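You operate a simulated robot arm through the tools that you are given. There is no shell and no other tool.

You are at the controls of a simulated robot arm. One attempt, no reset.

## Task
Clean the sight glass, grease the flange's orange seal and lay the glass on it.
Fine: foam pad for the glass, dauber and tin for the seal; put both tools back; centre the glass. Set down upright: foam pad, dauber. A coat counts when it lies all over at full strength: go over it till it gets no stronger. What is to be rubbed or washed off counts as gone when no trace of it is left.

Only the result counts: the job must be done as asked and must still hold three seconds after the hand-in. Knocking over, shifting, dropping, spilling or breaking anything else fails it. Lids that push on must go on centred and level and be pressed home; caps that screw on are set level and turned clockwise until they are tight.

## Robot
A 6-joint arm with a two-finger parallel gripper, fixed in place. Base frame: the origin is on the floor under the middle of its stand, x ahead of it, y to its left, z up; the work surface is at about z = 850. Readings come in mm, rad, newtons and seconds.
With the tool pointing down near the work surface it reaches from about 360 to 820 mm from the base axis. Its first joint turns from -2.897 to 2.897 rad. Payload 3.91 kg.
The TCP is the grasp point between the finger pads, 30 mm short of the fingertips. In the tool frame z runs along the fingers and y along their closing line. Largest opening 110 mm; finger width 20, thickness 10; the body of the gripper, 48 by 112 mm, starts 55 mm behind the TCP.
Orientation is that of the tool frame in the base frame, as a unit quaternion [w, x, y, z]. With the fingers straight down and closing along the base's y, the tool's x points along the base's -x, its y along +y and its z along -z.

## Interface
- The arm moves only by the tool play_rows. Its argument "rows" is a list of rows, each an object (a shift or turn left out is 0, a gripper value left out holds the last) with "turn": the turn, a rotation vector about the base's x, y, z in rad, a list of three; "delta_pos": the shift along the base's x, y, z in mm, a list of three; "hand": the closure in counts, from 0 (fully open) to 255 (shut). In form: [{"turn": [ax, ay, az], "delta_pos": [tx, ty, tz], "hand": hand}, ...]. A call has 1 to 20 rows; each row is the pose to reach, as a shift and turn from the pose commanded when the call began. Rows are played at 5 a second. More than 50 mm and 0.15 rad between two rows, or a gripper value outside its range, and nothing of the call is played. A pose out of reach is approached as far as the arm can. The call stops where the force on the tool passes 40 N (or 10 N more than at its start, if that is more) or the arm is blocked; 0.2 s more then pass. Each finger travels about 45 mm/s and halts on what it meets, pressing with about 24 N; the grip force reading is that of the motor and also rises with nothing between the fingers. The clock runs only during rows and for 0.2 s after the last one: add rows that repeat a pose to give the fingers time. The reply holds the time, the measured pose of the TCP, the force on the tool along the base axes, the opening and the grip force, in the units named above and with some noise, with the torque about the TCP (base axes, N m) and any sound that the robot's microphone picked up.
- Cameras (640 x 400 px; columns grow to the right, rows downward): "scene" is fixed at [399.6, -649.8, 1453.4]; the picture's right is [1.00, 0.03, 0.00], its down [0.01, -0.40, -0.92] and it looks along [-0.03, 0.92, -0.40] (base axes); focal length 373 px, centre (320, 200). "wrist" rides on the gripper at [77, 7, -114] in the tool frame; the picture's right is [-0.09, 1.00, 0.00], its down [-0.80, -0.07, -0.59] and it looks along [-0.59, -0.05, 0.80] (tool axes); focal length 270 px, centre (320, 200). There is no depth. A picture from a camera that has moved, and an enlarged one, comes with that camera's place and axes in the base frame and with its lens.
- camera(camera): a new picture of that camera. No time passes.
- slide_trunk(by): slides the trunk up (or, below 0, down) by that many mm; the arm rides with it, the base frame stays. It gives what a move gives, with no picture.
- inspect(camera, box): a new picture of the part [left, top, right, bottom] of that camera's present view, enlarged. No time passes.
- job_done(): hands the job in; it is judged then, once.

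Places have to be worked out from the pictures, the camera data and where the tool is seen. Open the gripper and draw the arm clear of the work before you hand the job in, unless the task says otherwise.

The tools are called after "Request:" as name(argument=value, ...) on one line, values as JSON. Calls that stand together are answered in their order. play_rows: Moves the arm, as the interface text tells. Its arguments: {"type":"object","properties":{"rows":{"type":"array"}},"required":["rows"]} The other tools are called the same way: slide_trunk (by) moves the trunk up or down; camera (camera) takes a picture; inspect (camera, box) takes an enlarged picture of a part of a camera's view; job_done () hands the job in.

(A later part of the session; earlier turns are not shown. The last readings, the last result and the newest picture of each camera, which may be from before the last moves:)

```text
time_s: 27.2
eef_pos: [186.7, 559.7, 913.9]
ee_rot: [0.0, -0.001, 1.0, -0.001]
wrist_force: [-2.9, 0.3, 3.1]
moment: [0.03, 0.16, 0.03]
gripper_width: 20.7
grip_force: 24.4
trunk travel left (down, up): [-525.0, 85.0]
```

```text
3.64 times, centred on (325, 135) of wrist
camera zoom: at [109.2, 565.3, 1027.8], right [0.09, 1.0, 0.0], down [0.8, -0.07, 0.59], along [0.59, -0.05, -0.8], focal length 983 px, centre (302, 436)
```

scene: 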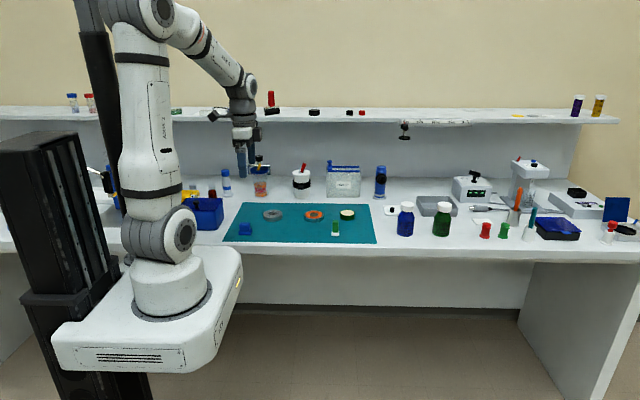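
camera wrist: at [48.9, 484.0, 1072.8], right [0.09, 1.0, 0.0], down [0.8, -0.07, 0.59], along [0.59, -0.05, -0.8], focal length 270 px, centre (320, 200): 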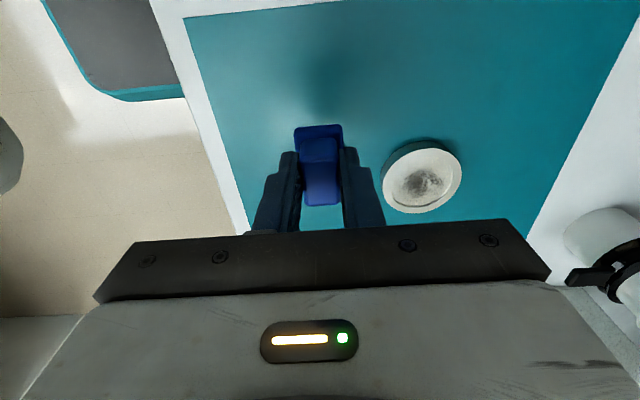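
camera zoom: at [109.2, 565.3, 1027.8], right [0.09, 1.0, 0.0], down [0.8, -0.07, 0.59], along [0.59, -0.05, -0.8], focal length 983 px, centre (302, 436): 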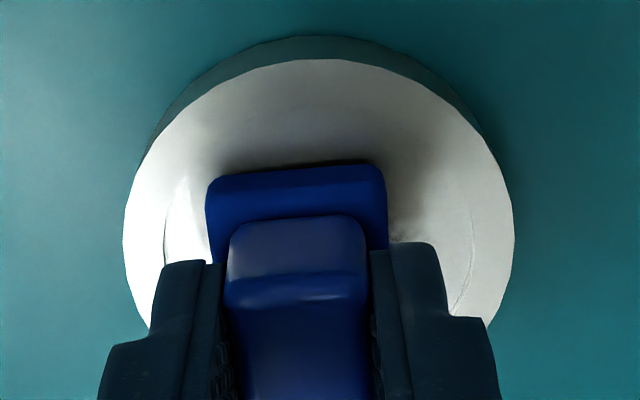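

The glass is being dragged along under the pad, so translation barely slips. I recentre the pad and instead twist it about the vertical, which should make the pad slip on the pane.

Request:
play_rows(rows=[{"delta_pos": [0, 0, 5]}, {"delta_pos": [-2.5, 2.3, 5]}, {"delta_pos": [-2.5, 2.3, 1]}, {"delta_pos": [-2.5, 2.3, -0.7], "turn": [0, 0, 0]}, {"delta_pos": [-2.5, 2.3, -0.7], "turn": [0, 0, 0.14]}, {"delta_pos": [-2.5, 2.3, -0.7], "turn": [0, 0, 0.28]}, {"delta_pos": [-2.5, 2.3, -0.7], "turn": [0, 0, 0.42]}, {"delta_pos": [-2.5, 2.3, -0.7], "turn": [0, 0, 0.56]}, {"delta_pos": [-2.5, 2.3, -0.7], "turn": [0, 0, 0.42]}, {"delta_pos": [-2.5, 2.3, -0.7], "turn": [0, 0, 0.28]}, {"delta_pos": [-2.5, 2.3, -0.7], "turn": [0, 0, 0.14]}, {"delta_pos": [-2.5, 2.3, -0.7], "turn": [0, 0, 0]}, {"delta_pos": [-2.5, 2.3, -0.7], "turn": [0, 0, -0.14]}, {"delta_pos": [-2.5, 2.3, -0.7], "turn": [0, 0, -0.28]}, {"delta_pos": [-2.5, 2.3, -0.7], "turn": [0, 0, -0.42]}, {"delta_pos": [-2.5, 2.3, -0.7], "turn": [0, 0, -0.56]}, {"delta_pos": [-2.5, 2.3, -0.7], "turn": [0, 0, -0.42]}, {"delta_pos": [-2.5, 2.3, -0.7], "turn": [0, 0, -0.28]}, {"delta_pos": [-2.5, 2.3, -0.7], "turn": [0, 0, -0.14]}, {"delta_pos": [-2.5, 2.3, -0.7], "turn": [0, 0, 0]}])

Request:
inspect(camera="scene", box=[256, 204, 290, 225])

```text
time_s: 31.4
eef_pos: [183.2, 561.6, 913.6]
ee_rot: [0.0, -0.002, 1.0, 0.0]
wrist_force: [-0.3, -0.7, 10.0]
moment: [0.0, -0.02, -0.03]
gripper_width: 20.8
grip_force: 23.4
trunk travel left (down, up): [-525.0, 85.0]
```

```text
16.00 times, centred on (273, 214) of scene
camera zoom: at [399.6, -649.8, 1453.4], right [1.0, 0.03, 0.0], down [0.01, -0.4, -0.92], along [-0.03, 0.92, -0.4], focal length 5969 px, centre (1072, -32)
```

zoom: 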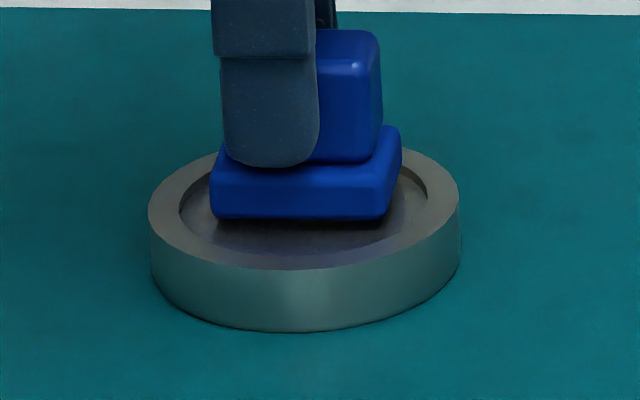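

Force is 10 N after the twisting. I lift and look at the dirt again.

Request:
play_rows(rows=[{"delta_pos": [0, 0, 10]}, {"delta_pos": [0, 0, 30]}, {"delta_pos": [5, -30, 45]}, {"delta_pos": [14, -68, 45]}, {"delta_pos": [14, -68, 45]}])

Request:
inspect(camera="wrist", box=[350, 30, 466, 145])

Request:
inspect(camera="scene", box=[256, 204, 290, 225])

```text
time_s: 32.6
eef_pos: [201.8, 494.7, 959.5]
ee_rot: [0.0, 0.001, 1.0, 0.0]
wrist_force: [-0.1, 0.2, -0.1]
moment: [0.02, -0.01, 0.01]
gripper_width: 20.6
grip_force: 23.9
trunk travel left (down, up): [-525.0, 85.0]
```

```text
3.48 times, centred on (408, 88) of wrist
camera zoom: at [125.1, 500.8, 1072.9], right [0.09, 1.0, 0.0], down [0.8, -0.07, 0.59], along [0.59, -0.05, -0.8], focal length 940 px, centre (14, 591)
```

zoom: 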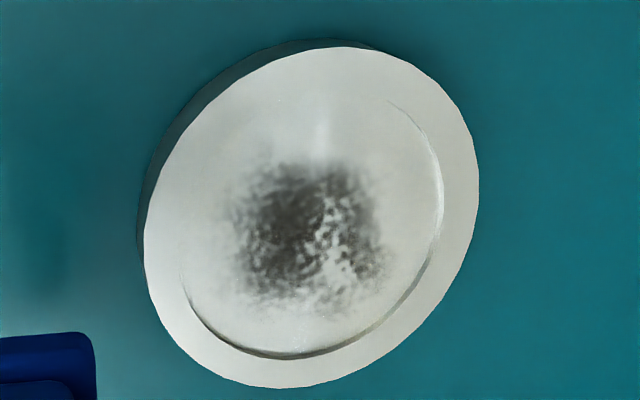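

```text
16.00 times, centred on (273, 214) of scene
camera zoom: at [399.6, -649.8, 1453.4], right [1.0, 0.03, 0.0], down [0.01, -0.4, -0.92], along [-0.03, 0.92, -0.4], focal length 5969 px, centre (1072, -32)
```

zoom: 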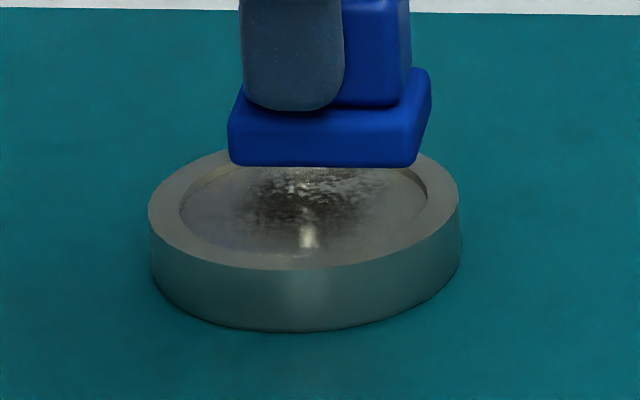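

The dirt pattern seems to have turned with the pad: the pad sticks to the glass and drags it. I'll go back with a much lighter touch, approaching contact in fine steps.

Request:
play_rows(rows=[{"delta_pos": [-9, 32, 0]}, {"delta_pos": [-17.5, 63, 0]}, {"delta_pos": [-17.5, 63, -20]}, {"delta_pos": [-17.5, 63, -36]}, {"delta_pos": [-17.5, 63, -38]}, {"delta_pos": [-17.5, 63, -38]}, {"delta_pos": [-17.5, 63, -38]}])

Request:
inspect(camera="wrist", box=[250, 80, 400, 190])

Request:
inspect(camera="scene", box=[256, 204, 290, 225])

```text
time_s: 34.2
eef_pos: [182.6, 558.9, 919.4]
ee_rot: [-0.001, 0.0, 1.0, 0.0]
wrist_force: [-0.5, -0.2, -0.4]
moment: [0.01, -0.04, 0.01]
gripper_width: 20.7
grip_force: 24.2
trunk travel left (down, up): [-525.0, 85.0]
```

```text
3.64 times, centred on (325, 135) of wrist
camera zoom: at [104.7, 564.8, 1033.9], right [0.09, 1.0, 0.0], down [0.8, -0.07, 0.59], along [0.59, -0.05, -0.8], focal length 983 px, centre (302, 436)
```

zoom: 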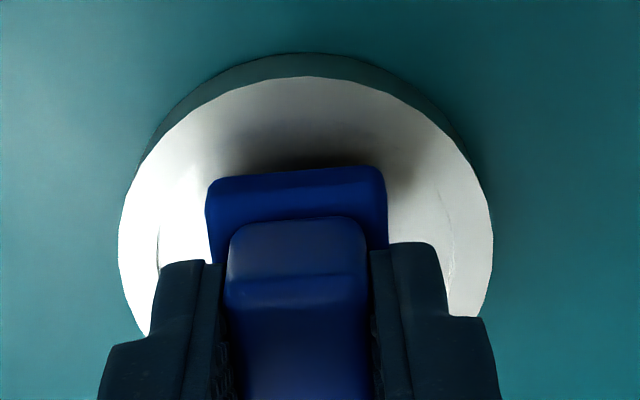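

```text
16.00 times, centred on (273, 214) of scene
camera zoom: at [399.6, -649.8, 1453.4], right [1.0, 0.03, 0.0], down [0.01, -0.4, -0.92], along [-0.03, 0.92, -0.4], focal length 5969 px, centre (1072, -32)
```

zoom: 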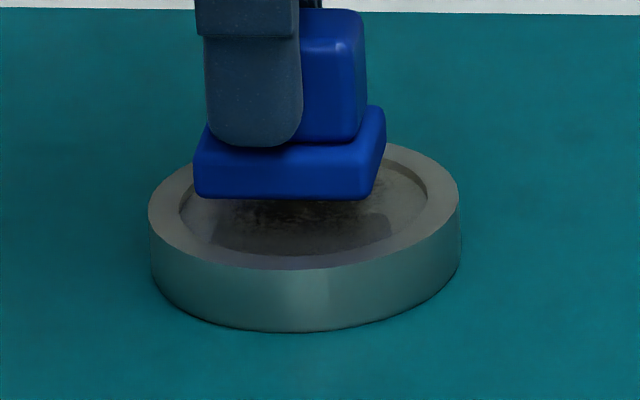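

I shift +2 mm in x and step down to just above expected contact.

Request:
play_rows(rows=[{"delta_pos": [2, 0, -2]}, {"delta_pos": [2, 0, -4]}, {"delta_pos": [2, 0, -5]}, {"delta_pos": [2, 0, -5]}])

Request:
play_rows(rows=[{"delta_pos": [0, 0, -0.3]}, {"delta_pos": [0, 0, -0.3]}])

Request:
play_rows(rows=[{"delta_pos": [0, 0, -0.3]}, {"delta_pos": [0, 0, -0.3]}])

```text
time_s: 35.2
eef_pos: [183.2, 557.7, 915.4]
ee_rot: [-0.001, 0.0, 1.0, 0.0]
wrist_force: [-0.7, 0.0, -0.5]
moment: [0.01, 0.0, -0.03]
gripper_width: 20.6
grip_force: 24.4
trunk travel left (down, up): [-525.0, 85.0]
```

```text
time_s: 35.8
eef_pos: [183.5, 556.8, 913.6]
ee_rot: [0.0, 0.0, 1.0, 0.0]
wrist_force: [0.2, -1.0, 0.4]
moment: [0.01, 0.02, 0.0]
gripper_width: 20.5
grip_force: 23.8
trunk travel left (down, up): [-525.0, 85.0]
```

```text
time_s: 36.4
eef_pos: [183.8, 557.9, 914.0]
ee_rot: [0.0, 0.001, 1.0, 0.0]
wrist_force: [0.0, 0.3, 0.3]
moment: [-0.04, -0.02, -0.01]
gripper_width: 20.6
grip_force: 23.5
trunk travel left (down, up): [-525.0, 85.0]
```

No contact yet. I continue in 0.3 mm steps.

Request:
play_rows(rows=[{"delta_pos": [0, 0, -0.3]}, {"delta_pos": [0, 0, -0.3]}])

Request:
play_rows(rows=[{"delta_pos": [0, 0, -0.3]}, {"delta_pos": [0, 0, -0.3]}])

Request:
play_rows(rows=[{"delta_pos": [0, 0, -0.3]}, {"delta_pos": [0, 0, -0.3]}])

Request:
play_rows(rows=[{"delta_pos": [0, 0, -0.3]}, {"delta_pos": [0, 0, -0.3]}])

```text
time_s: 37.0
eef_pos: [185.1, 557.1, 913.0]
ee_rot: [0.0, 0.001, 1.0, 0.0]
wrist_force: [0.0, -0.3, -0.2]
moment: [0.01, 0.01, 0.01]
gripper_width: 20.6
grip_force: 24.5
trunk travel left (down, up): [-525.0, 85.0]
```

```text
time_s: 37.6
eef_pos: [185.0, 557.2, 913.7]
ee_rot: [0.001, 0.0, 1.0, -0.001]
wrist_force: [-0.8, -0.4, 1.2]
moment: [-0.02, 0.01, 0.0]
gripper_width: 20.8
grip_force: 23.8
trunk travel left (down, up): [-525.0, 85.0]
```

```text
time_s: 38.2
eef_pos: [183.9, 558.5, 913.9]
ee_rot: [0.0, 0.001, 1.0, 0.001]
wrist_force: [0.0, 1.8, 2.3]
moment: [0.05, 0.04, 0.01]
gripper_width: 20.6
grip_force: 24.8
trunk travel left (down, up): [-525.0, 85.0]
```

```text
time_s: 38.8
eef_pos: [183.9, 558.0, 911.5]
ee_rot: [0.0, 0.0, 1.0, 0.001]
wrist_force: [0.1, 0.7, 7.5]
moment: [0.04, -0.01, -0.02]
gripper_width: 20.7
grip_force: 24.3
trunk travel left (down, up): [-525.0, 85.0]
```

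Contact started at about C z=912.1 (stiffness ≈ 10 N/mm). I back off to about 2–3 N and make a single +5 mm y stroke, checking if the glass follows.

Request:
play_rows(rows=[{"delta_pos": [0, 0, 0.35]}, {"delta_pos": [0, 2, 0.35]}, {"delta_pos": [0, 4, 0.35]}, {"delta_pos": [0, 5, 0.35]}])

Request:
inspect(camera="scene", box=[256, 204, 290, 225])

Request:
play_rows(rows=[{"delta_pos": [0, -3, 0]}, {"delta_pos": [0, -6, 0]}, {"delta_pos": [0, -9, 0]}, {"delta_pos": [0, -10, 0]}])

Request:
inspect(camera="scene", box=[256, 204, 290, 225])

```text
time_s: 39.8
eef_pos: [182.9, 561.1, 914.1]
ee_rot: [0.0, 0.001, 1.0, 0.0]
wrist_force: [0.6, -3.1, 5.1]
moment: [-0.12, -0.08, -0.02]
gripper_width: 20.7
grip_force: 23.9
trunk travel left (down, up): [-525.0, 85.0]
```

```text
16.00 times, centred on (273, 214) of scene
camera zoom: at [399.6, -649.8, 1453.4], right [1.0, 0.03, 0.0], down [0.01, -0.4, -0.92], along [-0.03, 0.92, -0.4], focal length 5969 px, centre (1072, -32)
```

zoom: 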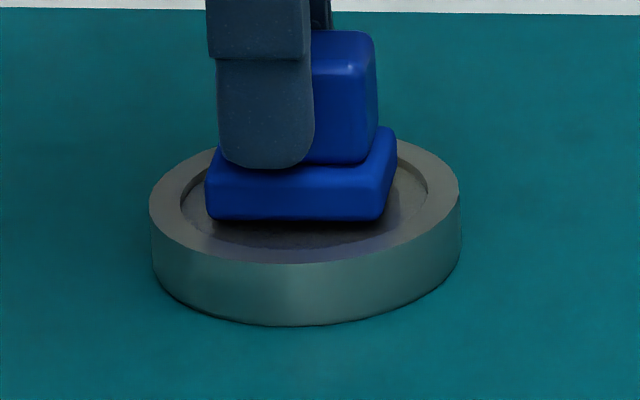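

```text
time_s: 40.8
eef_pos: [182.6, 553.2, 913.3]
ee_rot: [0.0, 0.0, 1.0, 0.0]
wrist_force: [1.0, 2.9, 4.3]
moment: [0.1, 0.01, -0.02]
gripper_width: 20.4
grip_force: 24.1
trunk travel left (down, up): [-525.0, 85.0]
```

```text
16.00 times, centred on (273, 214) of scene
camera zoom: at [399.6, -649.8, 1453.4], right [1.0, 0.03, 0.0], down [0.01, -0.4, -0.92], along [-0.03, 0.92, -0.4], focal length 5969 px, centre (1072, -32)
```

zoom: 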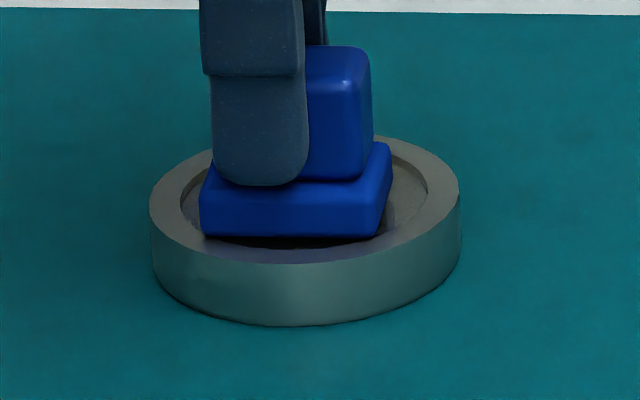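

With about 4–5 N the pad slid 9 mm across the pane without moving the glass. I continue with light y strokes.

Request:
play_rows(rows=[{"delta_pos": [0, 4.5, 0]}, {"delta_pos": [0, 9, 0]}, {"delta_pos": [0, 4.5, 0]}, {"delta_pos": [0, 0, 0]}, {"delta_pos": [0, 4.5, 0]}, {"delta_pos": [0, 9, 0]}, {"delta_pos": [0, 4.5, 0]}, {"delta_pos": [0, 0, 0]}, {"delta_pos": [0, 4.5, 0]}, {"delta_pos": [0, 9, 0]}, {"delta_pos": [0, 4.5, 0]}, {"delta_pos": [0, 0, 0]}, {"delta_pos": [0, 4.5, 0]}, {"delta_pos": [0, 9, 0]}, {"delta_pos": [0, 4.5, 0]}, {"delta_pos": [0, 0, 0]}])

Request:
inspect(camera="scene", box=[256, 204, 290, 225])

Request:
inspect(camera="wrist", box=[250, 80, 400, 190])

```text
time_s: 44.2
eef_pos: [183.5, 552.7, 912.1]
ee_rot: [0.0, 0.0, 1.0, 0.0]
wrist_force: [-0.5, 2.9, 4.8]
moment: [0.13, 0.0, -0.05]
gripper_width: 20.4
grip_force: 24.3
trunk travel left (down, up): [-525.0, 85.0]
```

```text
16.00 times, centred on (273, 214) of scene
camera zoom: at [399.6, -649.8, 1453.4], right [1.0, 0.03, 0.0], down [0.01, -0.4, -0.92], along [-0.03, 0.92, -0.4], focal length 5969 px, centre (1072, -32)
```

zoom: 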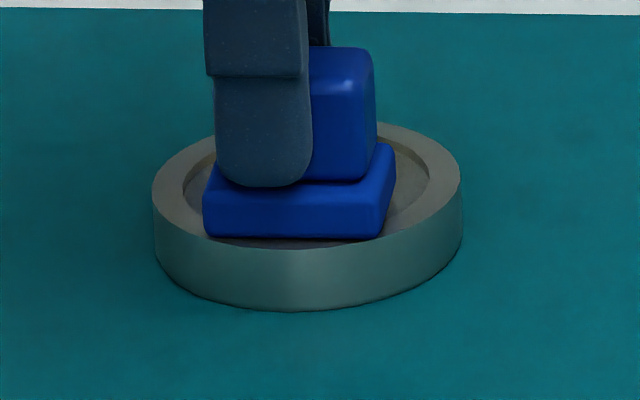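

```text
3.64 times, centred on (325, 135) of wrist
camera zoom: at [107.4, 558.5, 1027.1], right [0.09, 1.0, 0.0], down [0.8, -0.07, 0.59], along [0.59, -0.05, -0.8], focal length 983 px, centre (302, 436)
```

zoom: 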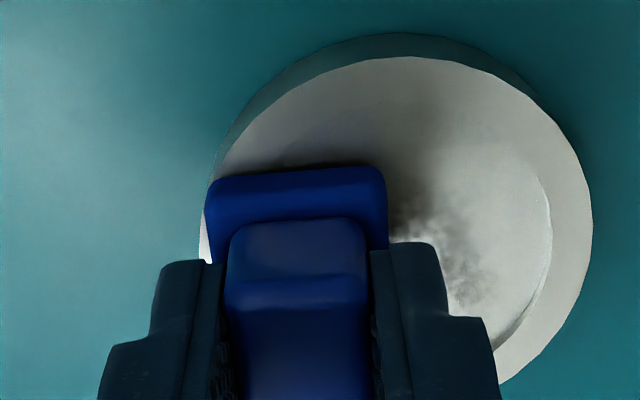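

The glass crept +8 mm in y over these strokes, but there was mostly slip. I lift off to see the effect on the dirt.

Request:
play_rows(rows=[{"delta_pos": [0, 0, 10]}, {"delta_pos": [0, 0, 30]}, {"delta_pos": [5, -30, 45]}, {"delta_pos": [14, -60, 45]}, {"delta_pos": [14, -60, 45]}])

Request:
inspect(camera="wrist", box=[350, 30, 466, 145])

Request:
inspect(camera="scene", box=[256, 204, 290, 225])

```text
time_s: 45.4
eef_pos: [198.3, 491.5, 958.5]
ee_rot: [0.0, -0.001, 1.0, 0.0]
wrist_force: [0.4, 0.3, 0.6]
moment: [-0.03, -0.01, -0.04]
gripper_width: 20.4
grip_force: 24.7
trunk travel left (down, up): [-525.0, 85.0]
```

```text
3.48 times, centred on (408, 88) of wrist
camera zoom: at [121.0, 498.3, 1072.9], right [0.09, 1.0, 0.0], down [0.8, -0.07, 0.59], along [0.59, -0.05, -0.8], focal length 940 px, centre (14, 591)
```

zoom: 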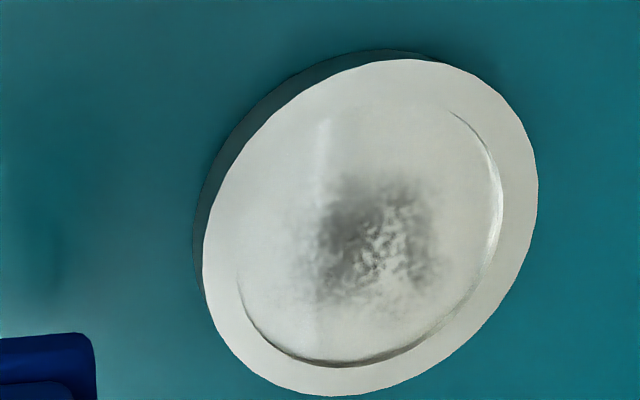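

```text
16.00 times, centred on (273, 214) of scene
camera zoom: at [399.6, -649.8, 1453.4], right [1.0, 0.03, 0.0], down [0.01, -0.4, -0.92], along [-0.03, 0.92, -0.4], focal length 5969 px, centre (1072, -32)
```

zoom: 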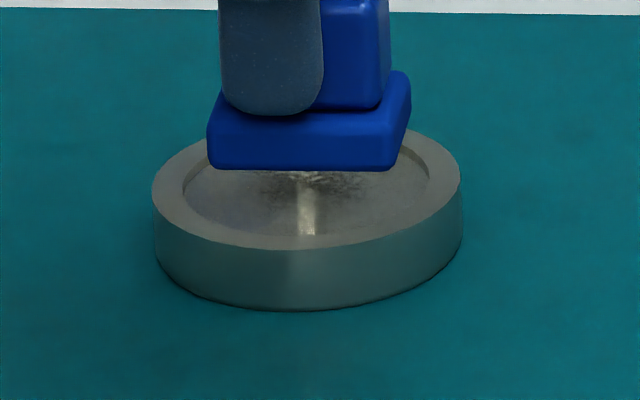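

The rubbing works: the −y part of the dirt is visibly wiped off. I return centred a bit to +y on the glass and continue light strokes, allowing for the glass's slow creep.

Request:
play_rows(rows=[{"delta_pos": [-8, 38, 0]}, {"delta_pos": [-15.3, 77, 0]}, {"delta_pos": [-15.3, 77, -20]}, {"delta_pos": [-15.3, 77, -38]}, {"delta_pos": [-15.3, 77, -43]}, {"delta_pos": [-15.3, 77, -44.5]}, {"delta_pos": [-15.3, 77, -45]}, {"delta_pos": [-15.3, 81, -45]}, {"delta_pos": [-15.3, 77, -45]}, {"delta_pos": [-15.3, 73, -45]}, {"delta_pos": [-15.3, 78, -45]}, {"delta_pos": [-15.3, 82, -45]}, {"delta_pos": [-15.3, 78, -45]}, {"delta_pos": [-15.3, 74, -45]}, {"delta_pos": [-15.3, 79, -45]}, {"delta_pos": [-15.3, 83, -45]}, {"delta_pos": [-15.3, 79, -45]}, {"delta_pos": [-15.3, 75, -45]}])

Request:
inspect(camera="scene", box=[256, 204, 290, 225])

Request:
inspect(camera="wrist", box=[250, 80, 400, 190])

```text
time_s: 49.2
eef_pos: [181.9, 568.4, 911.9]
ee_rot: [0.001, 0.0, 1.0, 0.001]
wrist_force: [-0.4, 2.9, 6.2]
moment: [0.1, 0.01, 0.04]
gripper_width: 20.6
grip_force: 24.5
trunk travel left (down, up): [-525.0, 85.0]
```

```text
16.00 times, centred on (273, 214) of scene
camera zoom: at [399.6, -649.8, 1453.4], right [1.0, 0.03, 0.0], down [0.01, -0.4, -0.92], along [-0.03, 0.92, -0.4], focal length 5969 px, centre (1072, -32)
```

zoom: 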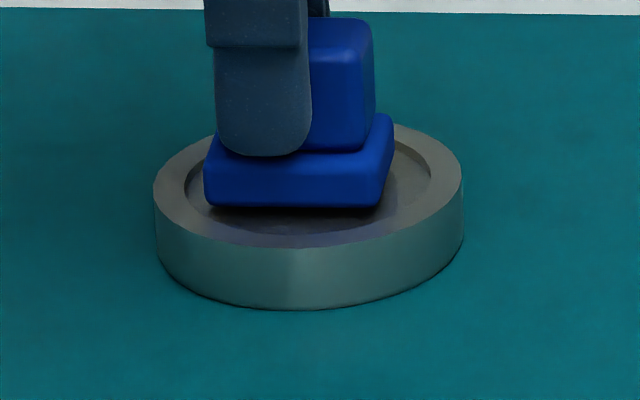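

```text
3.64 times, centred on (325, 135) of wrist
camera zoom: at [104.8, 574.4, 1027.0], right [0.09, 1.0, 0.0], down [0.8, -0.07, 0.59], along [0.59, -0.05, -0.8], focal length 983 px, centre (302, 436)
```

zoom: 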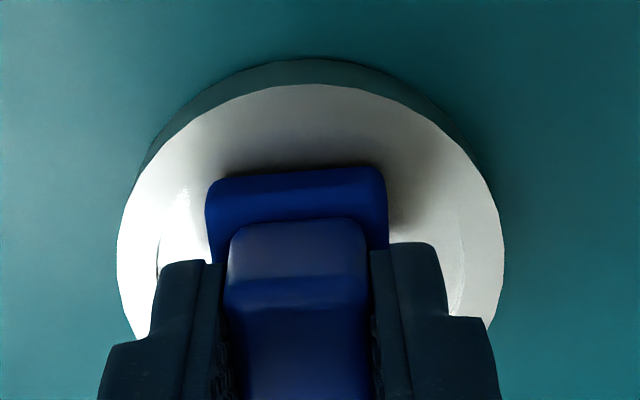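

Glass hardly moved this time. I continue the strokes over the centre and +y side.

Request:
play_rows(rows=[{"delta_pos": [0, 4, 0]}, {"delta_pos": [0, 7, 0]}, {"delta_pos": [0, 3, 0]}, {"delta_pos": [0, -1, 0]}, {"delta_pos": [0, 3, 0]}, {"delta_pos": [0, 7, 0]}, {"delta_pos": [0, 3, 0]}, {"delta_pos": [0, -1, 0]}, {"delta_pos": [0, 3, 0]}, {"delta_pos": [0, 7, 0]}, {"delta_pos": [0, 3, 0]}, {"delta_pos": [0, -1, 0]}, {"delta_pos": [0, 3, 0]}, {"delta_pos": [0, 7, 0]}, {"delta_pos": [0, 3, 0]}, {"delta_pos": [0, -1, 0]}, {"delta_pos": [0, 3, 0]}, {"delta_pos": [0, 7, 0]}, {"delta_pos": [0, 3, 0]}, {"delta_pos": [0, 0, 0]}])

Request:
inspect(camera="scene", box=[256, 204, 290, 225])

Request:
play_rows(rows=[{"delta_pos": [0, 0, 10]}, {"delta_pos": [0, 0, 30]}, {"delta_pos": [5, -30, 45]}, {"delta_pos": [14, -70, 45]}, {"delta_pos": [14, -75, 45]}, {"delta_pos": [14, -75, 45]}])

Request:
inspect(camera="wrist", box=[350, 30, 466, 145])

```text
time_s: 53.4
eef_pos: [180.9, 566.1, 912.5]
ee_rot: [0.0, -0.001, 1.0, 0.0]
wrist_force: [-0.9, 0.0, -0.8]
moment: [0.01, -0.02, -0.02]
gripper_width: 20.5
grip_force: 24.6
trunk travel left (down, up): [-525.0, 85.0]
```

```text
16.00 times, centred on (273, 214) of scene
camera zoom: at [399.6, -649.8, 1453.4], right [1.0, 0.03, 0.0], down [0.01, -0.4, -0.92], along [-0.03, 0.92, -0.4], focal length 5969 px, centre (1072, -32)
```

zoom: 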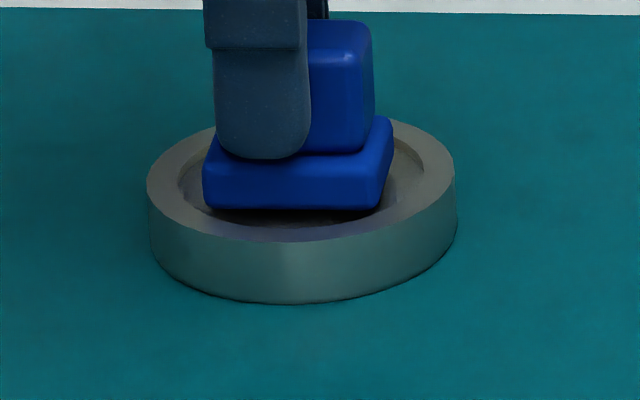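

```text
time_s: 54.8
eef_pos: [196.3, 492.0, 958.6]
ee_rot: [0.0, 0.0, 1.0, 0.0]
wrist_force: [-0.3, 0.2, -0.3]
moment: [0.0, 0.02, 0.03]
gripper_width: 20.6
grip_force: 24.4
trunk travel left (down, up): [-525.0, 85.0]
```

```text
3.48 times, centred on (408, 88) of wrist
camera zoom: at [118.0, 498.2, 1072.9], right [0.09, 1.0, 0.0], down [0.8, -0.07, 0.59], along [0.59, -0.05, -0.8], focal length 940 px, centre (14, 591)
```

zoom: 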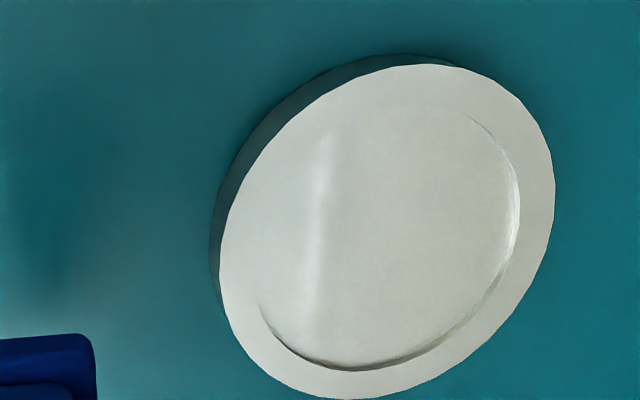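

The pane looks clean. I inspect it more closely for any faint remaining traces.

Request:
inspect(camera="wrist", box=[385, 45, 455, 145])

Request:
inspect(camera="wrist", box=[395, 50, 455, 90])

Request:
inspect(camera="wrist", box=[390, 88, 462, 138])

Request:
inspect(camera="scene", box=[256, 204, 290, 225])

```text
4.00 times, centred on (420, 95) of wrist
camera zoom: at [118.0, 498.2, 1072.9], right [0.09, 1.0, 0.0], down [0.8, -0.07, 0.59], along [0.59, -0.05, -0.8], focal length 1081 px, centre (-80, 620)
```

zoom: 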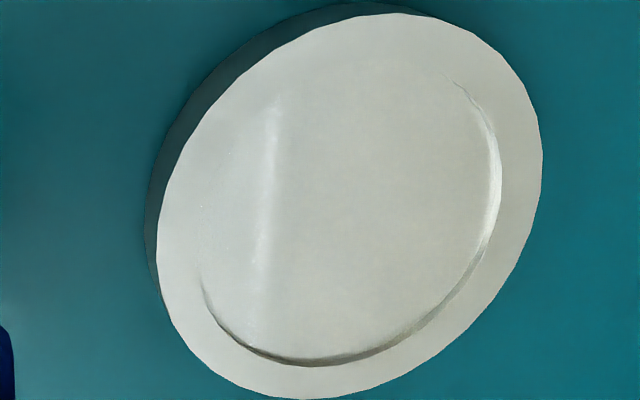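

```text
10.00 times, centred on (425, 70) of wrist
camera zoom: at [118.0, 498.2, 1072.9], right [0.09, 1.0, 0.0], down [0.8, -0.07, 0.59], along [0.59, -0.05, -0.8], focal length 2703 px, centre (-730, 1500)
```

zoom: 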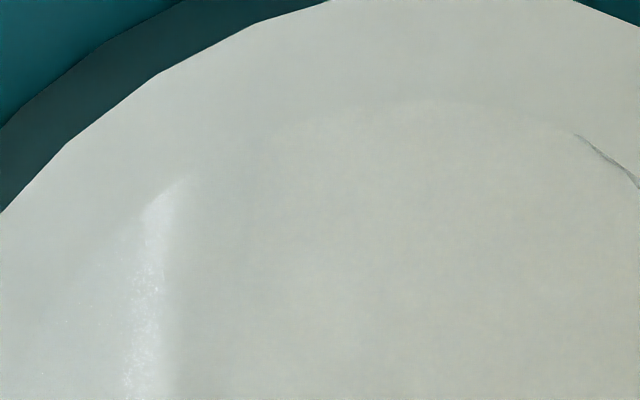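

```text
8.00 times, centred on (426, 113) of wrist
camera zoom: at [118.0, 498.2, 1072.9], right [0.09, 1.0, 0.0], down [0.8, -0.07, 0.59], along [0.59, -0.05, -0.8], focal length 2162 px, centre (-528, 896)
```

zoom: 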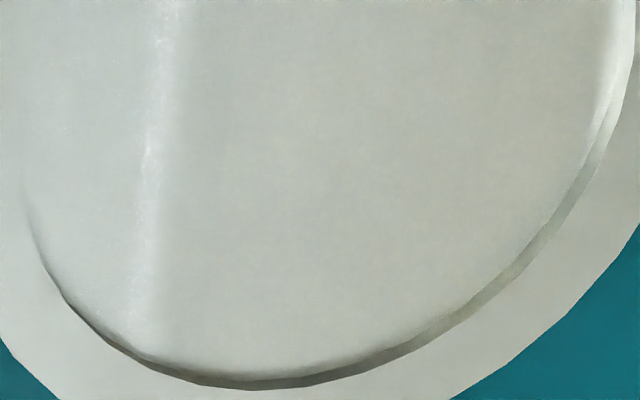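

```text
16.00 times, centred on (273, 214) of scene
camera zoom: at [399.6, -649.8, 1453.4], right [1.0, 0.03, 0.0], down [0.01, -0.4, -0.92], along [-0.03, 0.92, -0.4], focal length 5969 px, centre (1072, -32)
```

zoom: 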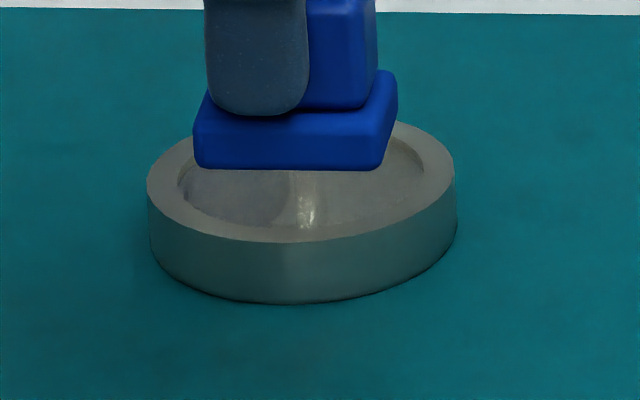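

It looks clean everywhere, but as the outer ±y zones got fewer passes I'll do one more light pass with the pad turned by 90°. First I rotate at this safe height.

Request:
play_rows(rows=[{"turn": [0, 0, 0.145]}, {"turn": [0, 0, 0.29]}, {"turn": [0, 0, 0.435]}, {"turn": [0, 0, 0.58]}, {"turn": [0, 0, 0.725]}, {"turn": [0, 0, 0.87]}, {"turn": [0, 0, 1.015]}, {"turn": [0, 0, 1.16]}, {"turn": [0, 0, 1.305]}, {"turn": [0, 0, 1.45]}, {"turn": [0, 0, 1.5708]}, {"turn": [0, 0, 1.5708]}])

Request:
camera(camera="wrist")

Request:
camera(camera="scene")

```text
time_s: 57.4
eef_pos: [196.1, 493.0, 958.0]
ee_rot: [-0.001, -0.707, 0.707, 0.0]
wrist_force: [0.4, -0.9, 0.2]
moment: [0.0, 0.0, 0.0]
gripper_width: 20.8
grip_force: 23.8
trunk travel left (down, up): [-525.0, 85.0]
```

```text
taken
camera wrist: at [188.9, 414.5, 1072.4], right [-1.0, 0.09, 0.0], down [0.07, 0.8, 0.59], along [0.05, 0.59, -0.8], focal length 270 px, centre (320, 200)
```

wrist: 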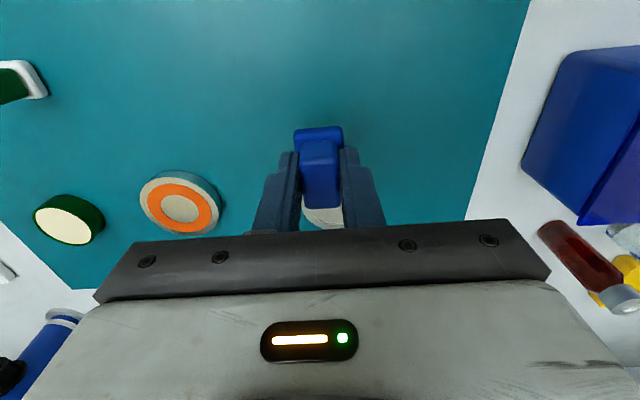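

```text
taken
```

scene: 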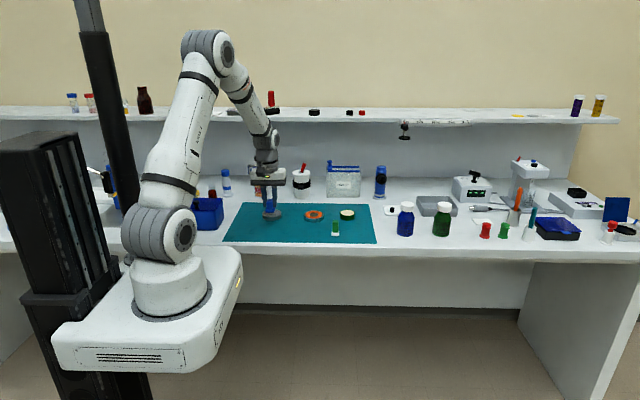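

Rotation is fine. I move over the glass and descend to just above contact.

Request:
play_rows(rows=[{"delta_pos": [-4, 37, 0]}, {"delta_pos": [-8.3, 74.5, 0]}, {"delta_pos": [-8.3, 74.5, -20]}, {"delta_pos": [-8.3, 74.5, -34]}, {"delta_pos": [-8.3, 74.5, -38]}, {"delta_pos": [-8.3, 74.5, -38]}])

Request:
camera(camera="wrist")

Request:
inspect(camera="scene", box=[256, 200, 290, 221])

```text
time_s: 58.8
eef_pos: [188.4, 565.7, 919.2]
ee_rot: [0.0, 0.707, -0.707, 0.001]
wrist_force: [-0.8, -0.2, 0.2]
moment: [0.0, -0.01, 0.03]
gripper_width: 20.4
grip_force: 24.2
trunk travel left (down, up): [-525.0, 85.0]
```

```text
taken
camera wrist: at [181.2, 488.8, 1033.9], right [-1.0, 0.09, 0.0], down [0.07, 0.8, 0.59], along [0.05, 0.59, -0.8], focal length 270 px, centre (320, 200)
```

wrist: 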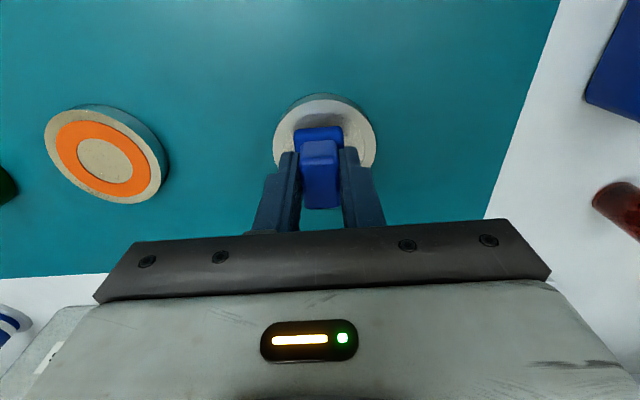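

```text
16.00 times, centred on (273, 210) of scene
camera zoom: at [399.6, -649.8, 1453.4], right [1.0, 0.03, 0.0], down [0.01, -0.4, -0.92], along [-0.03, 0.92, -0.4], focal length 5969 px, centre (1072, 32)
```

zoom: 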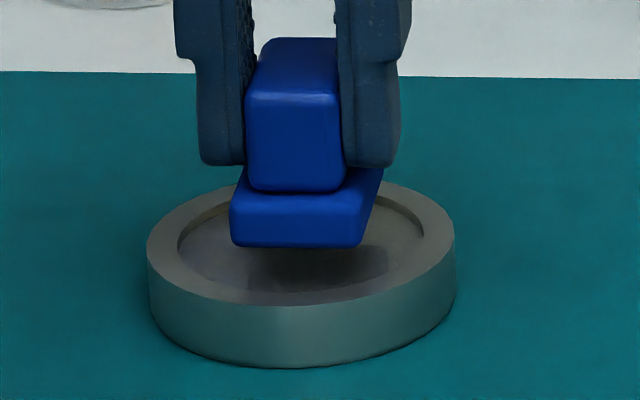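

I check the alignment in the enlarged wrist view.

Request:
inspect(camera="wrist", box=[250, 80, 400, 190])

```text
3.64 times, centred on (325, 135) of wrist
camera zoom: at [181.2, 488.8, 1033.9], right [-1.0, 0.09, 0.0], down [0.07, 0.8, 0.59], along [0.05, 0.59, -0.8], focal length 983 px, centre (302, 436)
```

zoom: 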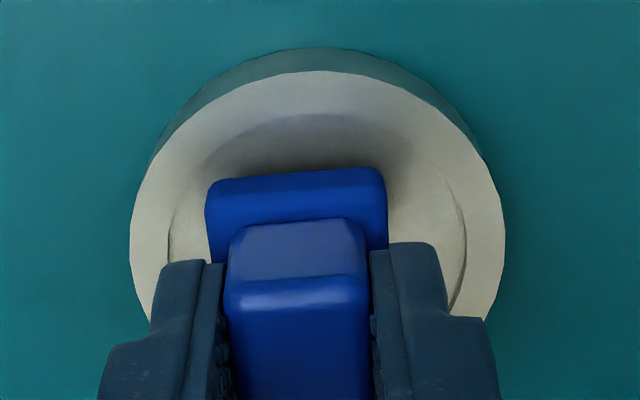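

Glass centre is 1.8 mm to −x of the pad. I correct and step down toward contact.

Request:
play_rows(rows=[{"delta_pos": [-1.8, 0.6, -3]}, {"delta_pos": [-1.8, 0.6, -6]}, {"delta_pos": [-1.8, 0.6, -6.6]}, {"delta_pos": [-1.8, 0.6, -6.6]}])

Request:
play_rows(rows=[{"delta_pos": [0, 0, -0.3]}, {"delta_pos": [0, 0, -0.3]}])

Request:
play_rows(rows=[{"delta_pos": [0, 0, -0.3]}, {"delta_pos": [0, 0, -0.3]}])

```text
time_s: 59.8
eef_pos: [186.2, 568.1, 913.9]
ee_rot: [0.001, 0.707, -0.707, 0.0]
wrist_force: [0.0, 0.1, -0.2]
moment: [-0.03, 0.01, 0.02]
gripper_width: 20.4
grip_force: 23.9
trunk travel left (down, up): [-525.0, 85.0]
```

```text
time_s: 60.4
eef_pos: [185.2, 566.4, 913.6]
ee_rot: [0.0, 0.708, -0.707, 0.0]
wrist_force: [1.1, 0.0, -0.1]
moment: [-0.03, -0.01, 0.0]
gripper_width: 20.8
grip_force: 23.6
trunk travel left (down, up): [-525.0, 85.0]
```

```text
time_s: 61.0
eef_pos: [185.9, 568.4, 912.9]
ee_rot: [0.0, 0.707, -0.707, 0.0]
wrist_force: [0.0, 0.3, -0.4]
moment: [0.0, -0.01, 0.02]
gripper_width: 20.4
grip_force: 23.9
trunk travel left (down, up): [-525.0, 85.0]
```

Still no contact at C z≈911.75; I continue down in 0.3 mm steps.

Request:
play_rows(rows=[{"delta_pos": [0, 0, -0.3]}, {"delta_pos": [0, 0, -0.3]}])

Request:
play_rows(rows=[{"delta_pos": [0, 0, -0.3]}, {"delta_pos": [0, 0, -0.3]}])

Request:
play_rows(rows=[{"delta_pos": [0, 0, -0.3]}, {"delta_pos": [0, 0, -0.3]}])

```text
time_s: 61.6
eef_pos: [186.0, 567.5, 914.2]
ee_rot: [0.0, -0.707, 0.707, 0.0]
wrist_force: [-0.3, 0.1, -0.1]
moment: [0.0, 0.01, 0.01]
gripper_width: 20.5
grip_force: 23.6
trunk travel left (down, up): [-525.0, 85.0]
```

```text
time_s: 62.2
eef_pos: [186.4, 566.2, 913.5]
ee_rot: [0.001, -0.707, 0.708, 0.0]
wrist_force: [-0.5, -0.1, 0.0]
moment: [-0.01, 0.0, 0.0]
gripper_width: 20.9
grip_force: 23.8
trunk travel left (down, up): [-525.0, 85.0]
```

```text
time_s: 62.8
eef_pos: [185.4, 566.4, 913.2]
ee_rot: [0.0, 0.707, -0.707, 0.0]
wrist_force: [0.5, -0.5, 1.9]
moment: [-0.05, -0.01, 0.0]
gripper_width: 20.7
grip_force: 23.9
trunk travel left (down, up): [-525.0, 85.0]
```

Light contact (1.9 N). I make the rotated rubbing strokes along x, with small y offsets, at about 4 N.

Request:
play_rows(rows=[{"delta_pos": [0, 0, -0.25]}, {"delta_pos": [5, 0, -0.25]}, {"delta_pos": [0, 0, -0.25]}, {"delta_pos": [-5, 0, -0.25]}, {"delta_pos": [0, 0, -0.25]}, {"delta_pos": [5, 0, -0.25]}, {"delta_pos": [0, 0, -0.25]}, {"delta_pos": [-5, 0, -0.25]}, {"delta_pos": [-3, 3, -0.25]}, {"delta_pos": [0, 3.5, -0.25]}, {"delta_pos": [3, 3, -0.25]}, {"delta_pos": [0, 3.5, -0.25]}, {"delta_pos": [-3, 3, -0.25]}, {"delta_pos": [0, 0, -0.25]}, {"delta_pos": [3, -3, -0.25]}, {"delta_pos": [0, -3.5, -0.25]}, {"delta_pos": [-3, -3, -0.25]}, {"delta_pos": [0, -3.5, -0.25]}, {"delta_pos": [3, -3, -0.25]}, {"delta_pos": [0, 0, -0.25]}])

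Request:
inspect(camera="scene", box=[256, 200, 290, 221])

Request:
inspect(camera="wrist", box=[250, 80, 400, 190])

```text
time_s: 67.0
eef_pos: [185.9, 565.7, 912.0]
ee_rot: [0.0, -0.706, 0.708, 0.001]
wrist_force: [4.1, -2.6, 7.8]
moment: [-0.11, -0.14, -0.01]
gripper_width: 20.2
grip_force: 23.9
trunk travel left (down, up): [-525.0, 85.0]
```

```text
16.00 times, centred on (273, 210) of scene
camera zoom: at [399.6, -649.8, 1453.4], right [1.0, 0.03, 0.0], down [0.01, -0.4, -0.92], along [-0.03, 0.92, -0.4], focal length 5969 px, centre (1072, 32)
```

zoom: 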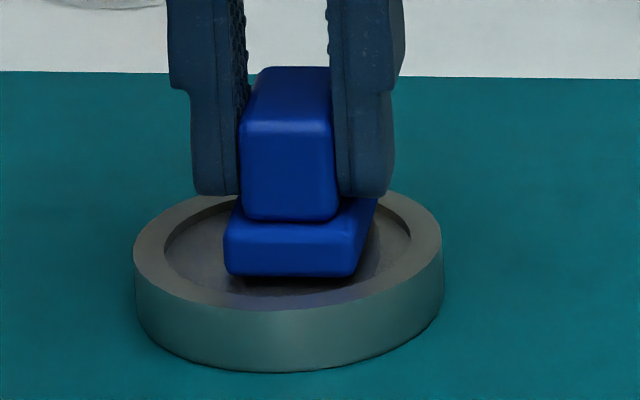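

```text
3.64 times, centred on (325, 135) of wrist
camera zoom: at [179.4, 488.1, 1026.5], right [-1.0, 0.09, 0.0], down [0.07, 0.8, 0.6], along [0.05, 0.59, -0.8], focal length 983 px, centre (302, 436)
```

zoom: 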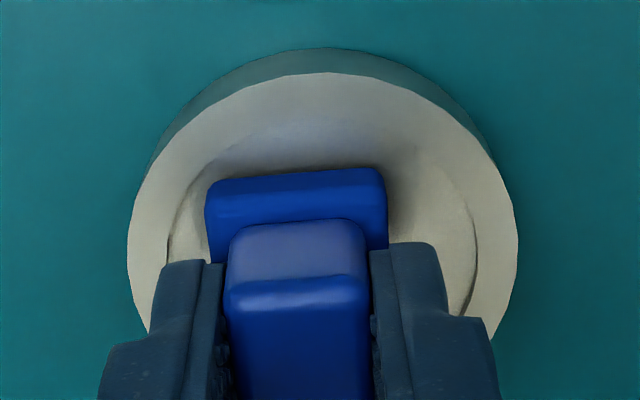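

The rotated pass is done. I lift off and turn back to the original orientation while moving away.

Request:
play_rows(rows=[{"delta_pos": [0, 0, 12]}, {"delta_pos": [0, 0, 40]}, {"delta_pos": [0, -10, 45], "turn": [0, 0, -0.145]}, {"delta_pos": [0, -20, 45], "turn": [0, 0, -0.29]}, {"delta_pos": [1, -30, 45], "turn": [0, 0, -0.435]}, {"delta_pos": [2, -40, 45], "turn": [0, 0, -0.58]}, {"delta_pos": [4, -50, 45], "turn": [0, 0, -0.725]}, {"delta_pos": [6, -60, 45], "turn": [0, 0, -0.87]}, {"delta_pos": [8, -70, 45], "turn": [0, 0, -1.015]}, {"delta_pos": [10, -72, 45], "turn": [0, 0, -1.16]}, {"delta_pos": [10, -74, 45], "turn": [0, 0, -1.305]}, {"delta_pos": [10, -75, 45], "turn": [0, 0, -1.45]}, {"delta_pos": [10, -75, 45], "turn": [0, 0, -1.5708]}, {"delta_pos": [10, -75, 45], "turn": [0, 0, -1.5708]}])

Request:
inspect(camera="wrist", box=[350, 30, 466, 145])

Request:
inspect(camera="wrist", box=[250, 80, 400, 190])

Request:
inspect(camera="scene", box=[256, 200, 290, 221])

```text
time_s: 70.0
eef_pos: [195.3, 490.9, 955.8]
ee_rot: [0.0, 0.001, 1.0, 0.001]
wrist_force: [0.7, 0.7, -0.6]
moment: [-0.02, -0.02, -0.02]
gripper_width: 20.6
grip_force: 24.0
trunk travel left (down, up): [-525.0, 85.0]
```

```text
3.48 times, centred on (408, 88) of wrist
camera zoom: at [118.0, 498.1, 1070.5], right [0.09, 1.0, 0.0], down [0.8, -0.07, 0.59], along [0.59, -0.05, -0.8], focal length 940 px, centre (14, 591)
```

zoom: 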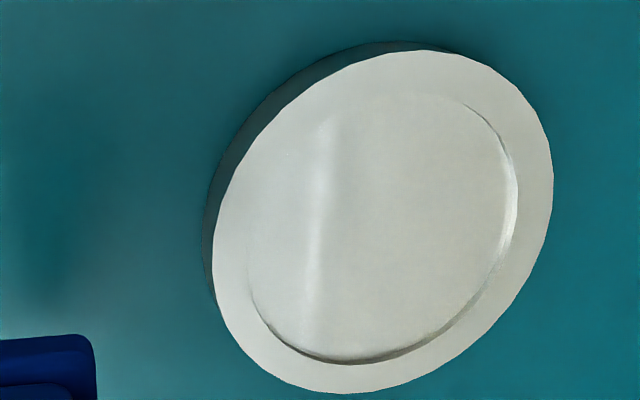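

```text
3.64 times, centred on (325, 135) of wrist
camera zoom: at [118.0, 498.1, 1070.5], right [0.09, 1.0, 0.0], down [0.8, -0.07, 0.59], along [0.59, -0.05, -0.8], focal length 983 px, centre (302, 436)
```

zoom: 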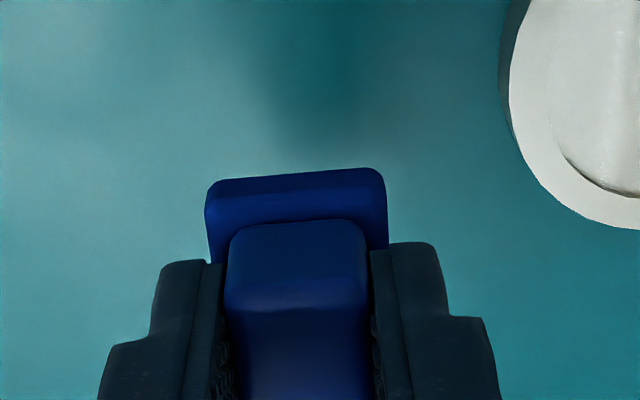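

```text
16.00 times, centred on (273, 210) of scene
camera zoom: at [399.6, -649.8, 1453.4], right [1.0, 0.03, 0.0], down [0.01, -0.4, -0.92], along [-0.03, 0.92, -0.4], focal length 5969 px, centre (1072, 32)
```

zoom: 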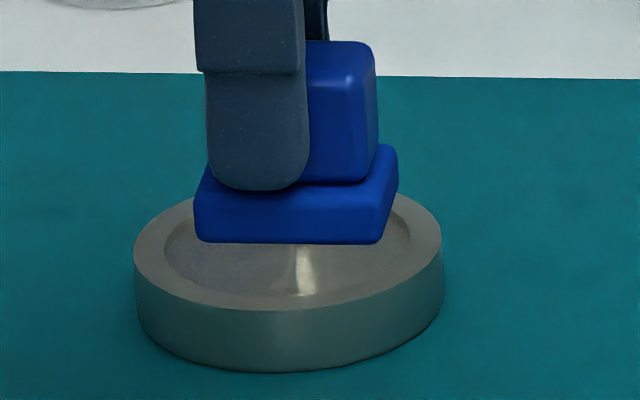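

The pane is clean. I carry the pad back to its original spot and lower it close to the mat.

Request:
play_rows(rows=[{"delta_pos": [-25, -14, 0]}, {"delta_pos": [-55, -30, 0]}, {"delta_pos": [-80, -43, 0]}, {"delta_pos": [-85.6, -45.9, -15]}, {"delta_pos": [-85.6, -45.9, -35]}, {"delta_pos": [-85.6, -45.9, -48]}, {"delta_pos": [-85.6, -45.9, -53]}, {"delta_pos": [-85.6, -45.9, -53]}])

Request:
inspect(camera="scene", box=[210, 180, 290, 245])

Request:
inspect(camera="scene", box=[230, 218, 262, 238])

```text
time_s: 71.8
eef_pos: [111.3, 446.5, 904.3]
ee_rot: [-0.001, 0.0, 1.0, 0.0]
wrist_force: [0.7, 0.8, -0.1]
moment: [-0.04, 0.01, -0.03]
gripper_width: 20.7
grip_force: 23.6
trunk travel left (down, up): [-525.0, 85.0]
```

```text
6.15 times, centred on (250, 212) of scene
camera zoom: at [399.6, -649.8, 1453.4], right [1.0, 0.03, 0.0], down [0.01, -0.4, -0.92], along [-0.03, 0.92, -0.4], focal length 2296 px, centre (751, 123)
```

zoom: 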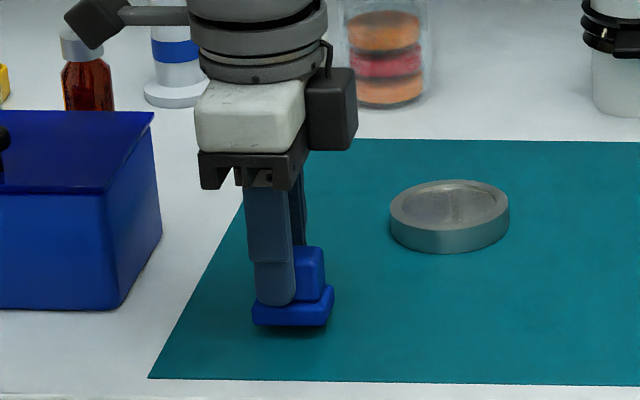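

```text
16.00 times, centred on (246, 228) of scene
camera zoom: at [399.6, -649.8, 1453.4], right [1.0, 0.03, 0.0], down [0.01, -0.4, -0.92], along [-0.03, 0.92, -0.4], focal length 5969 px, centre (1504, -248)
```

zoom: 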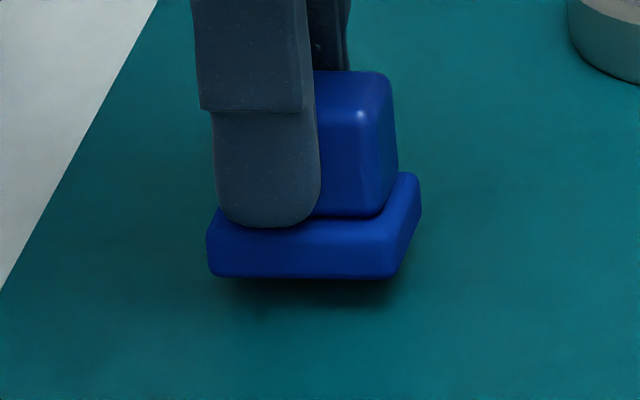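

I lower the pad slowly to the mat until contact.

Request:
play_rows(rows=[{"delta_pos": [0, 0, -2]}, {"delta_pos": [0, 0, -4]}, {"delta_pos": [0, 0, -5]}, {"delta_pos": [0, 0, -5]}])

Request:
play_rows(rows=[{"delta_pos": [0, 0, -0.5]}, {"delta_pos": [0, 0, -0.5]}])

Request:
play_rows(rows=[{"delta_pos": [0, 0, -0.5]}, {"delta_pos": [0, 0, -0.5]}])

```text
time_s: 72.8
eef_pos: [110.2, 446.7, 899.7]
ee_rot: [0.0, 0.0, 1.0, 0.0]
wrist_force: [-0.4, -0.5, -1.7]
moment: [-0.02, -0.04, 0.0]
gripper_width: 20.6
grip_force: 24.1
trunk travel left (down, up): [-525.0, 85.0]
```

```text
time_s: 73.4
eef_pos: [109.6, 448.2, 899.8]
ee_rot: [0.0, -0.001, 1.0, -0.001]
wrist_force: [0.0, 0.0, 0.2]
moment: [-0.02, 0.0, 0.01]
gripper_width: 20.7
grip_force: 24.2
trunk travel left (down, up): [-525.0, 85.0]
```

```text
time_s: 74.0
eef_pos: [111.0, 446.3, 897.7]
ee_rot: [0.0, 0.0, 1.0, 0.0]
wrist_force: [0.2, 0.2, -0.5]
moment: [0.01, 0.0, -0.01]
gripper_width: 20.7
grip_force: 24.4
trunk travel left (down, up): [-525.0, 85.0]
```

Not touching yet (C z≈896.6); I keep going down in 0.4 mm steps.

Request:
play_rows(rows=[{"delta_pos": [0, 0, -0.4]}, {"delta_pos": [0, 0, -0.4]}])

Request:
play_rows(rows=[{"delta_pos": [0, 0, -0.4]}, {"delta_pos": [0, 0, -0.4]}])

Request:
inspect(camera="scene", box=[230, 218, 262, 238])

```text
time_s: 74.6
eef_pos: [110.0, 446.9, 897.2]
ee_rot: [-0.001, 0.0, 1.0, 0.001]
wrist_force: [0.0, -1.2, 0.2]
moment: [-0.01, 0.02, 0.01]
gripper_width: 20.6
grip_force: 23.5
trunk travel left (down, up): [-525.0, 85.0]
```

```text
time_s: 75.2
eef_pos: [110.6, 445.9, 897.7]
ee_rot: [0.001, 0.0, 1.0, 0.0]
wrist_force: [0.8, 0.5, -0.2]
moment: [0.01, 0.02, -0.04]
gripper_width: 20.4
grip_force: 24.2
trunk travel left (down, up): [-525.0, 85.0]
```

```text
16.00 times, centred on (246, 228) of scene
camera zoom: at [399.6, -649.8, 1453.4], right [1.0, 0.03, 0.0], down [0.01, -0.4, -0.92], along [-0.03, 0.92, -0.4], focal length 5969 px, centre (1504, -248)
```

zoom: 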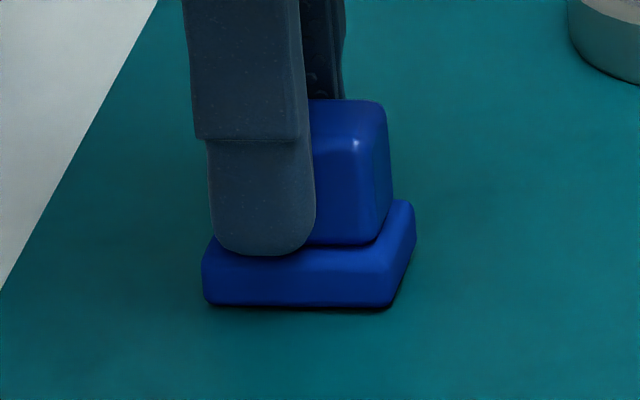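

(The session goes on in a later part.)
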